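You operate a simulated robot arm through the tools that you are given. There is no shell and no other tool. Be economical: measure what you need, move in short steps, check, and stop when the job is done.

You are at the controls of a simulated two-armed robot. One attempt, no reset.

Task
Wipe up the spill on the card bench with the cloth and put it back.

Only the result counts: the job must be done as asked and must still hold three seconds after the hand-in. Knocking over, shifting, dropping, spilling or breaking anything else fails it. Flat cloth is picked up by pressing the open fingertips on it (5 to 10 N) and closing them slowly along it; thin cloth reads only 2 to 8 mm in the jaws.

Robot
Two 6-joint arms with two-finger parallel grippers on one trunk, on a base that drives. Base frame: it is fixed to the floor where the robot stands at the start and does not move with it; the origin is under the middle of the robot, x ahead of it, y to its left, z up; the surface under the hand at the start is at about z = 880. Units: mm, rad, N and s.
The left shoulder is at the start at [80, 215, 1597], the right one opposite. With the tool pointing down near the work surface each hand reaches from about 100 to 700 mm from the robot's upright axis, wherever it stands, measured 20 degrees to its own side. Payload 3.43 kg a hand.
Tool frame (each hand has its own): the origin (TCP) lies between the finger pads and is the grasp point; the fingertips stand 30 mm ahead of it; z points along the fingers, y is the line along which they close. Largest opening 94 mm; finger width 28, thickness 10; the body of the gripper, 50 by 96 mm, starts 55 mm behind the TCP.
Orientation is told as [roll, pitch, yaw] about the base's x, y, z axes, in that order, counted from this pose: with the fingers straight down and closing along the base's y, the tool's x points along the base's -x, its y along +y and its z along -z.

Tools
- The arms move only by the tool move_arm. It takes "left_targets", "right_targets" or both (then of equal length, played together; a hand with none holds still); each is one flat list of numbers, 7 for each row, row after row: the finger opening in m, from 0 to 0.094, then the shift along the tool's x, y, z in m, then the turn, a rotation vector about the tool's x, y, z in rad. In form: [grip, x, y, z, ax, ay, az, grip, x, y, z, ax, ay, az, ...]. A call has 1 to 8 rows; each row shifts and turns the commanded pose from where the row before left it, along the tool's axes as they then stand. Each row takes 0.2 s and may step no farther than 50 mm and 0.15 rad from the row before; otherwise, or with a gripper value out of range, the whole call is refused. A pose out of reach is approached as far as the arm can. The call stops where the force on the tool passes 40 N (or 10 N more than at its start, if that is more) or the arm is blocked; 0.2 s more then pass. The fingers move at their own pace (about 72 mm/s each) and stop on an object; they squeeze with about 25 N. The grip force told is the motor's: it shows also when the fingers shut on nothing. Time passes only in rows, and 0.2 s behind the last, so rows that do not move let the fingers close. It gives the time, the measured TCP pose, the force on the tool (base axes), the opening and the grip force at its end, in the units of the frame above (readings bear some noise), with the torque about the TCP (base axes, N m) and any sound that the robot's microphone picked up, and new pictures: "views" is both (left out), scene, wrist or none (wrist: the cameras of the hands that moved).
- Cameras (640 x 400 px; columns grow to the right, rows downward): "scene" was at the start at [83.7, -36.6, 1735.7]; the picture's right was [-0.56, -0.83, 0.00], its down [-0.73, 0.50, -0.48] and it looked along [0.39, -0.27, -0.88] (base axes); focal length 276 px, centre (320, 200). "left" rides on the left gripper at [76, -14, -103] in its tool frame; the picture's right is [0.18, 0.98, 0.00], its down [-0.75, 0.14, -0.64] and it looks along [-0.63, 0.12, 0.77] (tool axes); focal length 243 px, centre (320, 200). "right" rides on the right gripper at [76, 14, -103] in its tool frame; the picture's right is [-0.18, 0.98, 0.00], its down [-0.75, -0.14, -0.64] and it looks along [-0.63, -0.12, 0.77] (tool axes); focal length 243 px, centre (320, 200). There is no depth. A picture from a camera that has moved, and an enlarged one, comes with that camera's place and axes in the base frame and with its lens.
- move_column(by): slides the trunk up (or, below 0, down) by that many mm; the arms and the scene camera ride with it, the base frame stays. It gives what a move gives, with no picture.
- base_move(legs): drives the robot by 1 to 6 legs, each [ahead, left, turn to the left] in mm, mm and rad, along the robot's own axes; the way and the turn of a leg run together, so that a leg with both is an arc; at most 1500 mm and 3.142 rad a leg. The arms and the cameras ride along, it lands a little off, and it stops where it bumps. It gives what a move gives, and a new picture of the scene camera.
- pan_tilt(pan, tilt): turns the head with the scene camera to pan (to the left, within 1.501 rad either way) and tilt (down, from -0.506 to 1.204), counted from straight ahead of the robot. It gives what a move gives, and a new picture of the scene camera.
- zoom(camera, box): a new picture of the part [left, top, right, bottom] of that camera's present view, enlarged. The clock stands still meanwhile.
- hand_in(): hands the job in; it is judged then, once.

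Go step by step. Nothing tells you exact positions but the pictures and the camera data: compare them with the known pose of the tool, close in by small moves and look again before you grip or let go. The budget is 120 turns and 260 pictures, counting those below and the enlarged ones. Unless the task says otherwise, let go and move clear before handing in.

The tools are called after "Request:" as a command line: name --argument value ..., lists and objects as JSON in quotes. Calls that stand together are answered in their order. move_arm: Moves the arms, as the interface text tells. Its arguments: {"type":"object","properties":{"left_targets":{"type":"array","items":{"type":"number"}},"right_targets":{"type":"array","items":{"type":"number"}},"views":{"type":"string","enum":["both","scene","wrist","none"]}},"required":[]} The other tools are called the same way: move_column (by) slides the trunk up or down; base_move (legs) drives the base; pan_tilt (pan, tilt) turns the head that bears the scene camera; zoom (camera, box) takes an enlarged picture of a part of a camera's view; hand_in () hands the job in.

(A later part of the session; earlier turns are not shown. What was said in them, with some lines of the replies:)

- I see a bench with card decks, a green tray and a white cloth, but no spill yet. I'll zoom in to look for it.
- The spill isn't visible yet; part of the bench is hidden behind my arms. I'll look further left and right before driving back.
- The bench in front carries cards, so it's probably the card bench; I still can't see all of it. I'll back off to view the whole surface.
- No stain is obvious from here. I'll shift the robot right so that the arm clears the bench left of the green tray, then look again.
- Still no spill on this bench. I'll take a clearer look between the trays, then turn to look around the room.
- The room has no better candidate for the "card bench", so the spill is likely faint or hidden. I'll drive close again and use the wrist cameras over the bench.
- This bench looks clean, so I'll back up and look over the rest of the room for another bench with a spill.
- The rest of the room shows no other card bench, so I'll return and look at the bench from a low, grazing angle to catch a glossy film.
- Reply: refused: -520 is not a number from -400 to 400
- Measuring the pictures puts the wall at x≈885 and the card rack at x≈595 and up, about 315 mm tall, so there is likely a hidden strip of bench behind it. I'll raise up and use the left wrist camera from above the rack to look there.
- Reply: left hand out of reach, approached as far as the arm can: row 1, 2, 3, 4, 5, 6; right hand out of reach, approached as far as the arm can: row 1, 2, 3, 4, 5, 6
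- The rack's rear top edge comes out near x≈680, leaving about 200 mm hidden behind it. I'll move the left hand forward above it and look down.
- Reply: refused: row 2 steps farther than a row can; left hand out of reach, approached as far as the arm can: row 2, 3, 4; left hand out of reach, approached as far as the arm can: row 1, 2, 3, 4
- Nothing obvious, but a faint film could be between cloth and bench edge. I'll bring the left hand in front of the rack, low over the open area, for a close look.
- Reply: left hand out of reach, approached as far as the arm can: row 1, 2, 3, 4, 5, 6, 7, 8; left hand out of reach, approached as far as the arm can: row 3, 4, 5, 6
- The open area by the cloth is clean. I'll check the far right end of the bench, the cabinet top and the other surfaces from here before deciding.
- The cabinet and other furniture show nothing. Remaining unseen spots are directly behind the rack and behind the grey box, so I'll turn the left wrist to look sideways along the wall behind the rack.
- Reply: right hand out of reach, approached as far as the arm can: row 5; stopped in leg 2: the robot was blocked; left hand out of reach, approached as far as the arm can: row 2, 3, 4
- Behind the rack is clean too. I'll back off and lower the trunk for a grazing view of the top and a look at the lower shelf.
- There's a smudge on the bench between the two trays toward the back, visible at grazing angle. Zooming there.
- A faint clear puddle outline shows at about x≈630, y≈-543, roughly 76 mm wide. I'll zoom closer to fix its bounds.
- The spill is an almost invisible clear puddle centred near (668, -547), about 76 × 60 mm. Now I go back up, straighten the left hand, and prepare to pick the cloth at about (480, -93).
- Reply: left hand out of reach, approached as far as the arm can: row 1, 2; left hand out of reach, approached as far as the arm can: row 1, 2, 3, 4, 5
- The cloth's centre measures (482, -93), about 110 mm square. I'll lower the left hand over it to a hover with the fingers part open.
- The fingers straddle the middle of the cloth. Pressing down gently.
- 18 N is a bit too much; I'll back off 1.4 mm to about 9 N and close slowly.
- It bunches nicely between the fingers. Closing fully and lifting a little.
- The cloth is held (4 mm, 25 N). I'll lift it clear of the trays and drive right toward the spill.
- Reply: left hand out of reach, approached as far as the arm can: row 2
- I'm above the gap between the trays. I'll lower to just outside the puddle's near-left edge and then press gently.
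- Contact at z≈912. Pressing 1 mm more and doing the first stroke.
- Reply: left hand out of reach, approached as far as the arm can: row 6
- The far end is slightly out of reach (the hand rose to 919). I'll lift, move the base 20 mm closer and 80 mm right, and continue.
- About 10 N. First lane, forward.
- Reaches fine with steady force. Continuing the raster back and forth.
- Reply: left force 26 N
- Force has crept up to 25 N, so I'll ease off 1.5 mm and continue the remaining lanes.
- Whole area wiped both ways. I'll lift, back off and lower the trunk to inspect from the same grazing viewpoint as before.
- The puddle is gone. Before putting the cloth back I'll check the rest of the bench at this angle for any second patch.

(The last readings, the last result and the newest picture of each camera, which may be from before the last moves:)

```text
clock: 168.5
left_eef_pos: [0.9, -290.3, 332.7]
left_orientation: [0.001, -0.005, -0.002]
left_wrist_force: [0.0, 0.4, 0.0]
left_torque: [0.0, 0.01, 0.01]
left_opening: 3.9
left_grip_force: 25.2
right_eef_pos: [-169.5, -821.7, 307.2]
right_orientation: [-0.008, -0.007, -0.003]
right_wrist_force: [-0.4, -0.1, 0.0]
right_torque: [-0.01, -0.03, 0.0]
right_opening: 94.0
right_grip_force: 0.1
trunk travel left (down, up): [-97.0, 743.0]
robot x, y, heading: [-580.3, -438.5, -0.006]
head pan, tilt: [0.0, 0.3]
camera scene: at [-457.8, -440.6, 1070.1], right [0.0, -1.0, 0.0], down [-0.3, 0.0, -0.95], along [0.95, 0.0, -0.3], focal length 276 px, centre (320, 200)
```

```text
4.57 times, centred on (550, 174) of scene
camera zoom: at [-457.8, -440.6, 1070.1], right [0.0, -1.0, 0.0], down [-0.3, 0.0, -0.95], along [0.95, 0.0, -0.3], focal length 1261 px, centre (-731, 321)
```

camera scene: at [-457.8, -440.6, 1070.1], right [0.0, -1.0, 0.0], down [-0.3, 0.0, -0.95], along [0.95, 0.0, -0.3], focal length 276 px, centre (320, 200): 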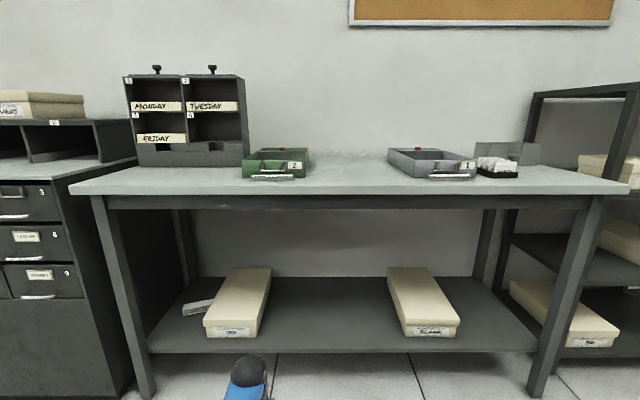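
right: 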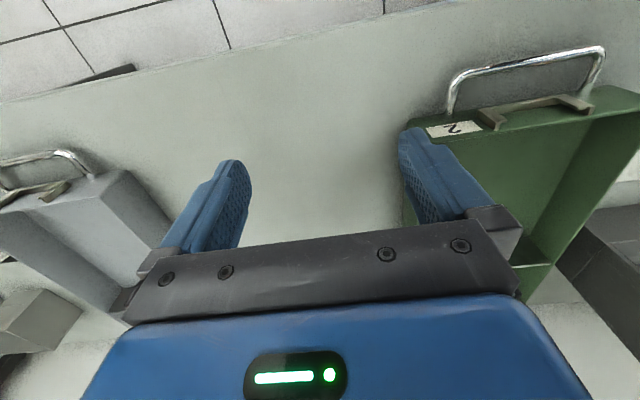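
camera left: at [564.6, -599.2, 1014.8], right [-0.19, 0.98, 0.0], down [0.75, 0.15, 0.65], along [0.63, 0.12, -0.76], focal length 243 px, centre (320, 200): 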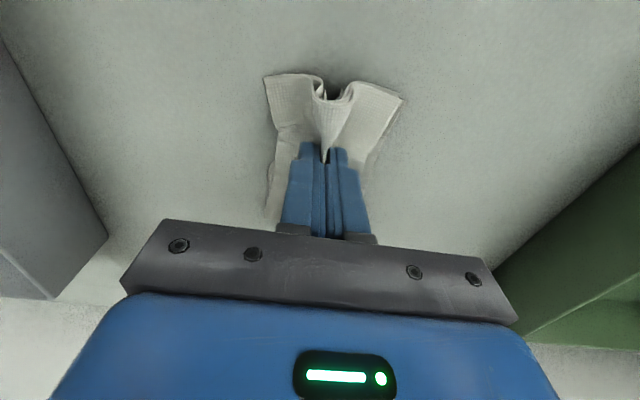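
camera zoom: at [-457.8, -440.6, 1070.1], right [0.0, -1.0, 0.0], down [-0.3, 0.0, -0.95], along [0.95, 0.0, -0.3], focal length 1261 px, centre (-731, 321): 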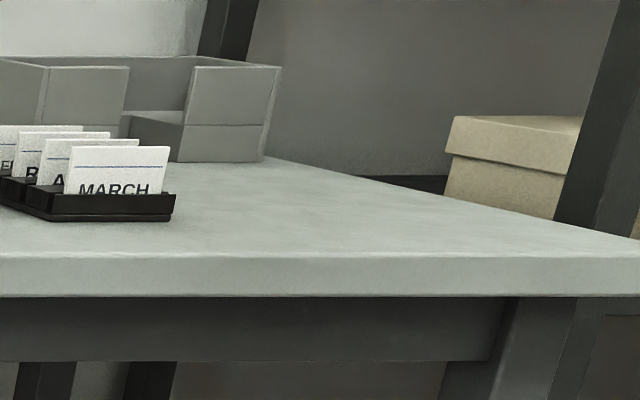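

All clean. Now up again and back to the cloth's original spot at (482, -93).

Request:
move_column --by 400

Request:
move_column --by 320

Request:
base_move --legs '[[0, 200, 0.004], [480, 0, 0]]'

```text
clock: 172.3
left_eef_pos: [3.1, -289.9, 731.7]
left_orientation: [-0.001, -0.004, -0.002]
left_wrist_force: [-0.4, -0.7, -0.3]
left_torque: [0.0, -0.02, -0.01]
left_opening: 3.9
left_grip_force: 25.3
right_eef_pos: [-171.1, -821.8, 706.8]
right_orientation: [-0.006, -0.007, -0.002]
right_wrist_force: [-0.3, -0.2, 0.5]
right_torque: [-0.02, -0.03, -0.01]
right_opening: 94.1
right_grip_force: 0.0
trunk travel left (down, up): [-497.0, 343.0]
robot x, y, heading: [-579.8, -441.7, -0.003]
head pan, tilt: [0.0, 0.3]
```

```text
clock: 175.5
left_eef_pos: [3.2, -291.6, 1052.0]
left_orientation: [0.0, -0.004, -0.003]
left_wrist_force: [-0.2, 0.4, -0.4]
left_torque: [-0.02, 0.0, 0.03]
left_opening: 3.7
left_grip_force: 25.3
right_eef_pos: [-170.0, -822.5, 1028.1]
right_orientation: [-0.007, -0.008, -0.003]
right_wrist_force: [-0.4, -0.1, 1.3]
right_torque: [-0.01, 0.0, 0.03]
right_opening: 93.8
right_grip_force: 0.1
trunk travel left (down, up): [-817.0, 23.0]
robot x, y, heading: [-583.7, -437.9, -0.004]
head pan, tilt: [0.0, 0.3]
```

```text
clock: 179.6
left_eef_pos: [483.2, -90.3, 1053.6]
left_orientation: [0.0, -0.005, 0.003]
left_wrist_force: [-0.4, -0.4, -0.3]
left_torque: [-0.01, 0.0, -0.02]
left_opening: 4.1
left_grip_force: 24.9
right_eef_pos: [312.3, -622.5, 1027.0]
right_orientation: [-0.008, -0.008, -0.001]
right_wrist_force: [0.0, 0.7, -0.8]
right_torque: [0.03, 0.0, -0.01]
right_opening: 93.9
right_grip_force: 0.1
trunk travel left (down, up): [-817.0, 23.0]
robot x, y, heading: [-93.6, -242.9, 0.003]
head pan, tilt: [0.0, 0.3]
camera scene: at [21.5, -242.0, 1790.5], right [0.0, -1.0, 0.0], down [-0.29, 0.0, -0.96], along [0.96, 0.0, -0.29], focal length 276 px, centre (320, 200)
```

scene: 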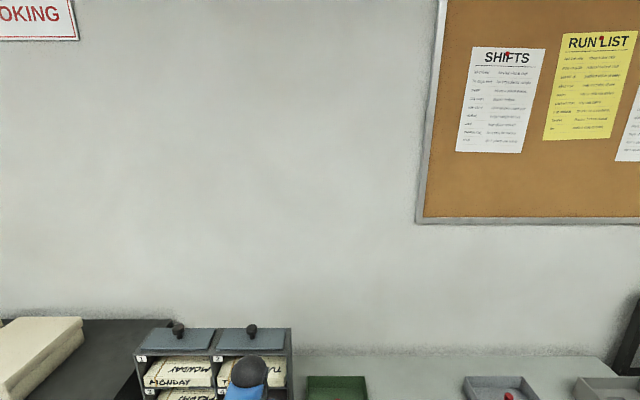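

Right above the spot. Lowering.

Request:
move_arm --left_targets '[0.0, 0.001, -0.003, 0.045, 0, 0, 0, 0.0, 0, 0, 0.045, 0, 0, 0, 0.0, 0, 0, 0.035, 0, 0, 0, 0.0, 0, 0, 0.011, 0, 0, 0]' --views "wrist"

```text
clock: 180.6
left_eef_pos: [485.5, -94.6, 916.1]
left_orientation: [0.0, -0.005, 0.001]
left_wrist_force: [0.6, -0.5, 3.0]
left_torque: [-0.03, -0.01, 0.06]
left_opening: 4.1
left_grip_force: 25.2
right_eef_pos: [313.4, -624.0, 1026.3]
right_orientation: [-0.006, -0.005, 0.0]
right_wrist_force: [-0.2, 0.2, -0.5]
right_torque: [-0.03, -0.02, -0.02]
right_opening: 93.8
right_grip_force: 0.0
trunk travel left (down, up): [-817.0, 23.0]
robot x, y, heading: [-101.1, -241.9, -0.001]
head pan, tilt: [0.0, 0.3]
camera left: at [407.7, -108.1, 1018.5], right [-0.19, 0.98, 0.0], down [0.75, 0.14, 0.65], along [0.63, 0.12, -0.76], focal length 243 px, centre (320, 200)
```

left: 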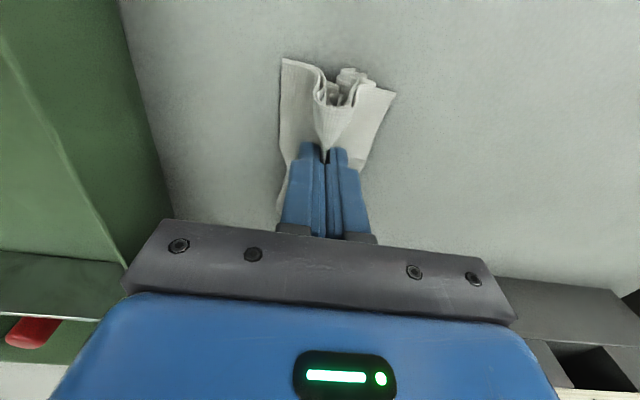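

Request:
move_arm --left_targets '[0.0, 0.002, 0, 0.002, 0, 0, 0, 0.01, 0, 0, 0, 0, 0, 0, 0.02, 0, 0, 0, 0, 0, 0, 0.03, 0, 0, 0, 0, 0, 0, 0.04, 0, 0, 0, 0, 0, 0, 0.05, 0, 0, 0, 0, 0, 0, 0.06, 0, 0, 0, 0, 0, 0]' --views "wrist"

```text
clock: 182.2
left_eef_pos: [482.5, -93.9, 914.6]
left_orientation: [-0.002, -0.004, 0.003]
left_wrist_force: [-0.3, -0.1, 0.6]
left_torque: [0.01, 0.0, -0.05]
left_opening: 59.9
left_grip_force: 0.1
right_eef_pos: [313.5, -622.7, 1026.4]
right_orientation: [-0.007, -0.007, 0.0]
right_wrist_force: [-0.2, 0.2, 0.1]
right_torque: [-0.02, 0.0, -0.02]
right_opening: 94.0
right_grip_force: 0.0
trunk travel left (down, up): [-817.0, 23.0]
robot x, y, heading: [-96.6, -242.4, -0.001]
head pan, tilt: [0.0, 0.3]
camera left: at [405.1, -107.7, 1016.6], right [-0.19, 0.98, 0.0], down [0.75, 0.14, 0.64], along [0.63, 0.12, -0.76], focal length 243 px, centre (320, 200)
```

left: 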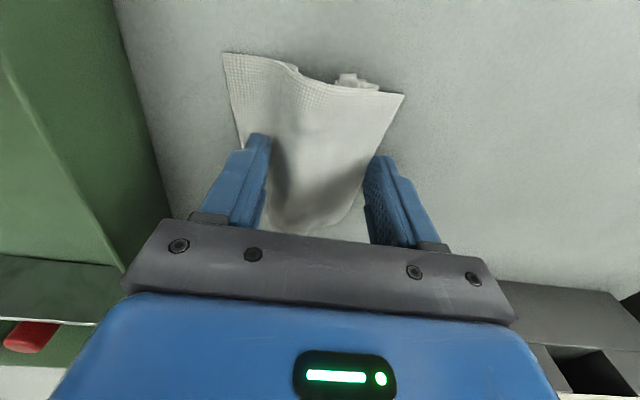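

The cloth spread back nearly flat in its place. Raising the hand clear to check.

Request:
move_arm --left_targets '[0.06, 0, 0, -0.02, 0, 0, 0, 0.06, 0, 0, -0.04, 0, 0, 0, 0.06, 0, 0, -0.05, 0, 0, 0, 0.06, 0, 0, -0.04, 0, 0, 0]' --views "wrist"

Request:
base_move --legs '[[-350, 0, 0]]'

Request:
pan_tilt --pan 0.15 --tilt 0.75

Request:
zoom --camera "left" --box '[0, 0, 640, 400]'

```text
clock: 183.2
left_eef_pos: [482.6, -94.7, 1065.5]
left_orientation: [-0.001, -0.003, 0.001]
left_wrist_force: [-0.8, 0.8, -0.5]
left_torque: [0.02, 0.01, -0.03]
left_opening: 59.7
left_grip_force: 0.1
right_eef_pos: [313.5, -622.2, 1027.0]
right_orientation: [-0.006, -0.006, 0.002]
right_wrist_force: [0.2, 0.8, -0.3]
right_torque: [0.0, 0.03, -0.02]
right_opening: 94.2
right_grip_force: 0.1
trunk travel left (down, up): [-817.0, 23.0]
robot x, y, heading: [-99.3, -241.1, 0.002]
head pan, tilt: [0.0, 0.3]
camera left: at [404.8, -108.4, 1167.5], right [-0.19, 0.98, 0.0], down [0.75, 0.14, 0.64], along [0.63, 0.12, -0.76], focal length 243 px, centre (320, 200)
```

left: 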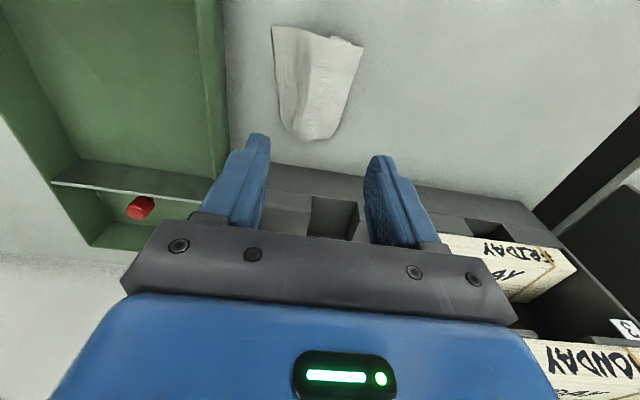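

```text
clock: 185.4
left_eef_pos: [137.3, -92.8, 1063.5]
left_orientation: [0.001, -0.001, 0.004]
left_wrist_force: [0.1, -0.9, -0.8]
left_torque: [-0.01, 0.0, -0.03]
left_opening: 60.1
left_grip_force: 0.1
right_eef_pos: [-29.3, -623.0, 1025.9]
right_orientation: [-0.008, -0.005, 0.004]
right_wrist_force: [0.0, 0.7, 1.0]
right_torque: [-0.02, -0.01, 0.03]
right_opening: 93.8
right_grip_force: 0.0
trunk travel left (down, up): [-817.0, 23.0]
robot x, y, heading: [-444.4, -242.0, -0.003]
head pan, tilt: [0.0, 0.3]
camera scene: at [-317.3, -242.2, 1789.8], right [0.0, -1.0, 0.0], down [-0.3, 0.0, -0.95], along [0.95, 0.0, -0.3], focal length 276 px, centre (320, 200)
```

scene: 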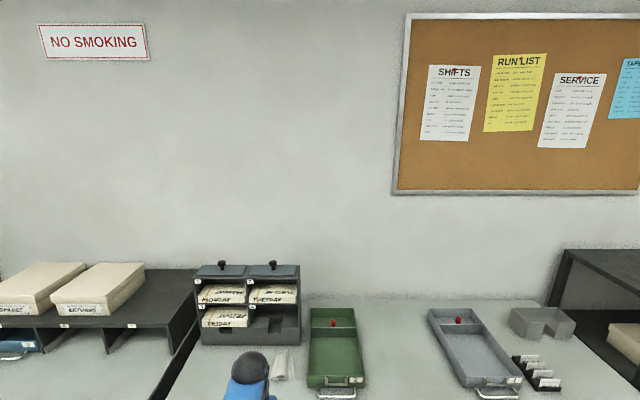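

```text
clock: 186.3
left_eef_pos: [135.3, -92.5, 1064.7]
left_orientation: [0.0, -0.006, 0.004]
left_wrist_force: [0.1, -0.3, 0.3]
left_torque: [0.01, -0.02, 0.02]
left_opening: 60.0
left_grip_force: 0.0
right_eef_pos: [-32.2, -621.1, 1027.2]
right_orientation: [-0.007, -0.007, 0.002]
right_wrist_force: [-0.1, 1.0, -0.5]
right_torque: [0.0, -0.01, 0.02]
right_opening: 93.9
right_grip_force: 0.1
trunk travel left (down, up): [-817.0, 23.0]
robot x, y, heading: [-445.0, -244.0, 0.003]
head pan, tilt: [0.15, 0.75]
camera scene: at [-334.0, -229.8, 1750.0], right [0.15, -0.99, 0.0], down [-0.67, -0.1, -0.73], along [0.72, 0.11, -0.68], focal length 276 px, centre (320, 200)
```

scene: 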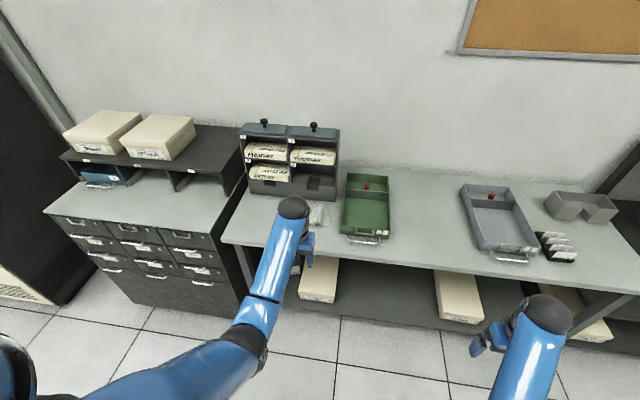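

```text
1.00 times, centred on (320, 200) of left (not enlarged: the box is as wide or as high as the picture)
camera zoom: at [57.8, -107.1, 1167.3], right [-0.19, 0.98, 0.0], down [0.75, 0.14, 0.65], along [0.63, 0.12, -0.76], focal length 243 px, centre (320, 200)
```

zoom: 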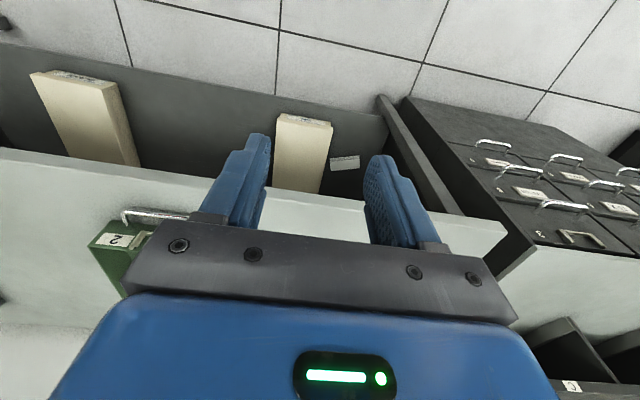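

The puddle is wiped up and the cloth lies back at its original spot, centred about (478, -96). The hands are clear and nothing else appears to have moved.

Request:
hand_in

```text
The job is handed in.
```

I wiped the spill off the card bench, and the cloth is back in its place. I've handed the job in, but no verdict came back.

- **Spill:** It was a clear puddle, about 76 by 60 mm, between the two trays. I could only see it from a low angle. After wiping, that spot and the rest of the bench top I could see looked clean from the same low angle.
- **Cloth:** It lies within about 5 mm of where it started. It is a little creased, about 75–80 mm across instead of 110 mm.
- **Bench contact:** While searching, the base was stopped once by something at the front of the bench. I saw nothing shifted in later pictures.
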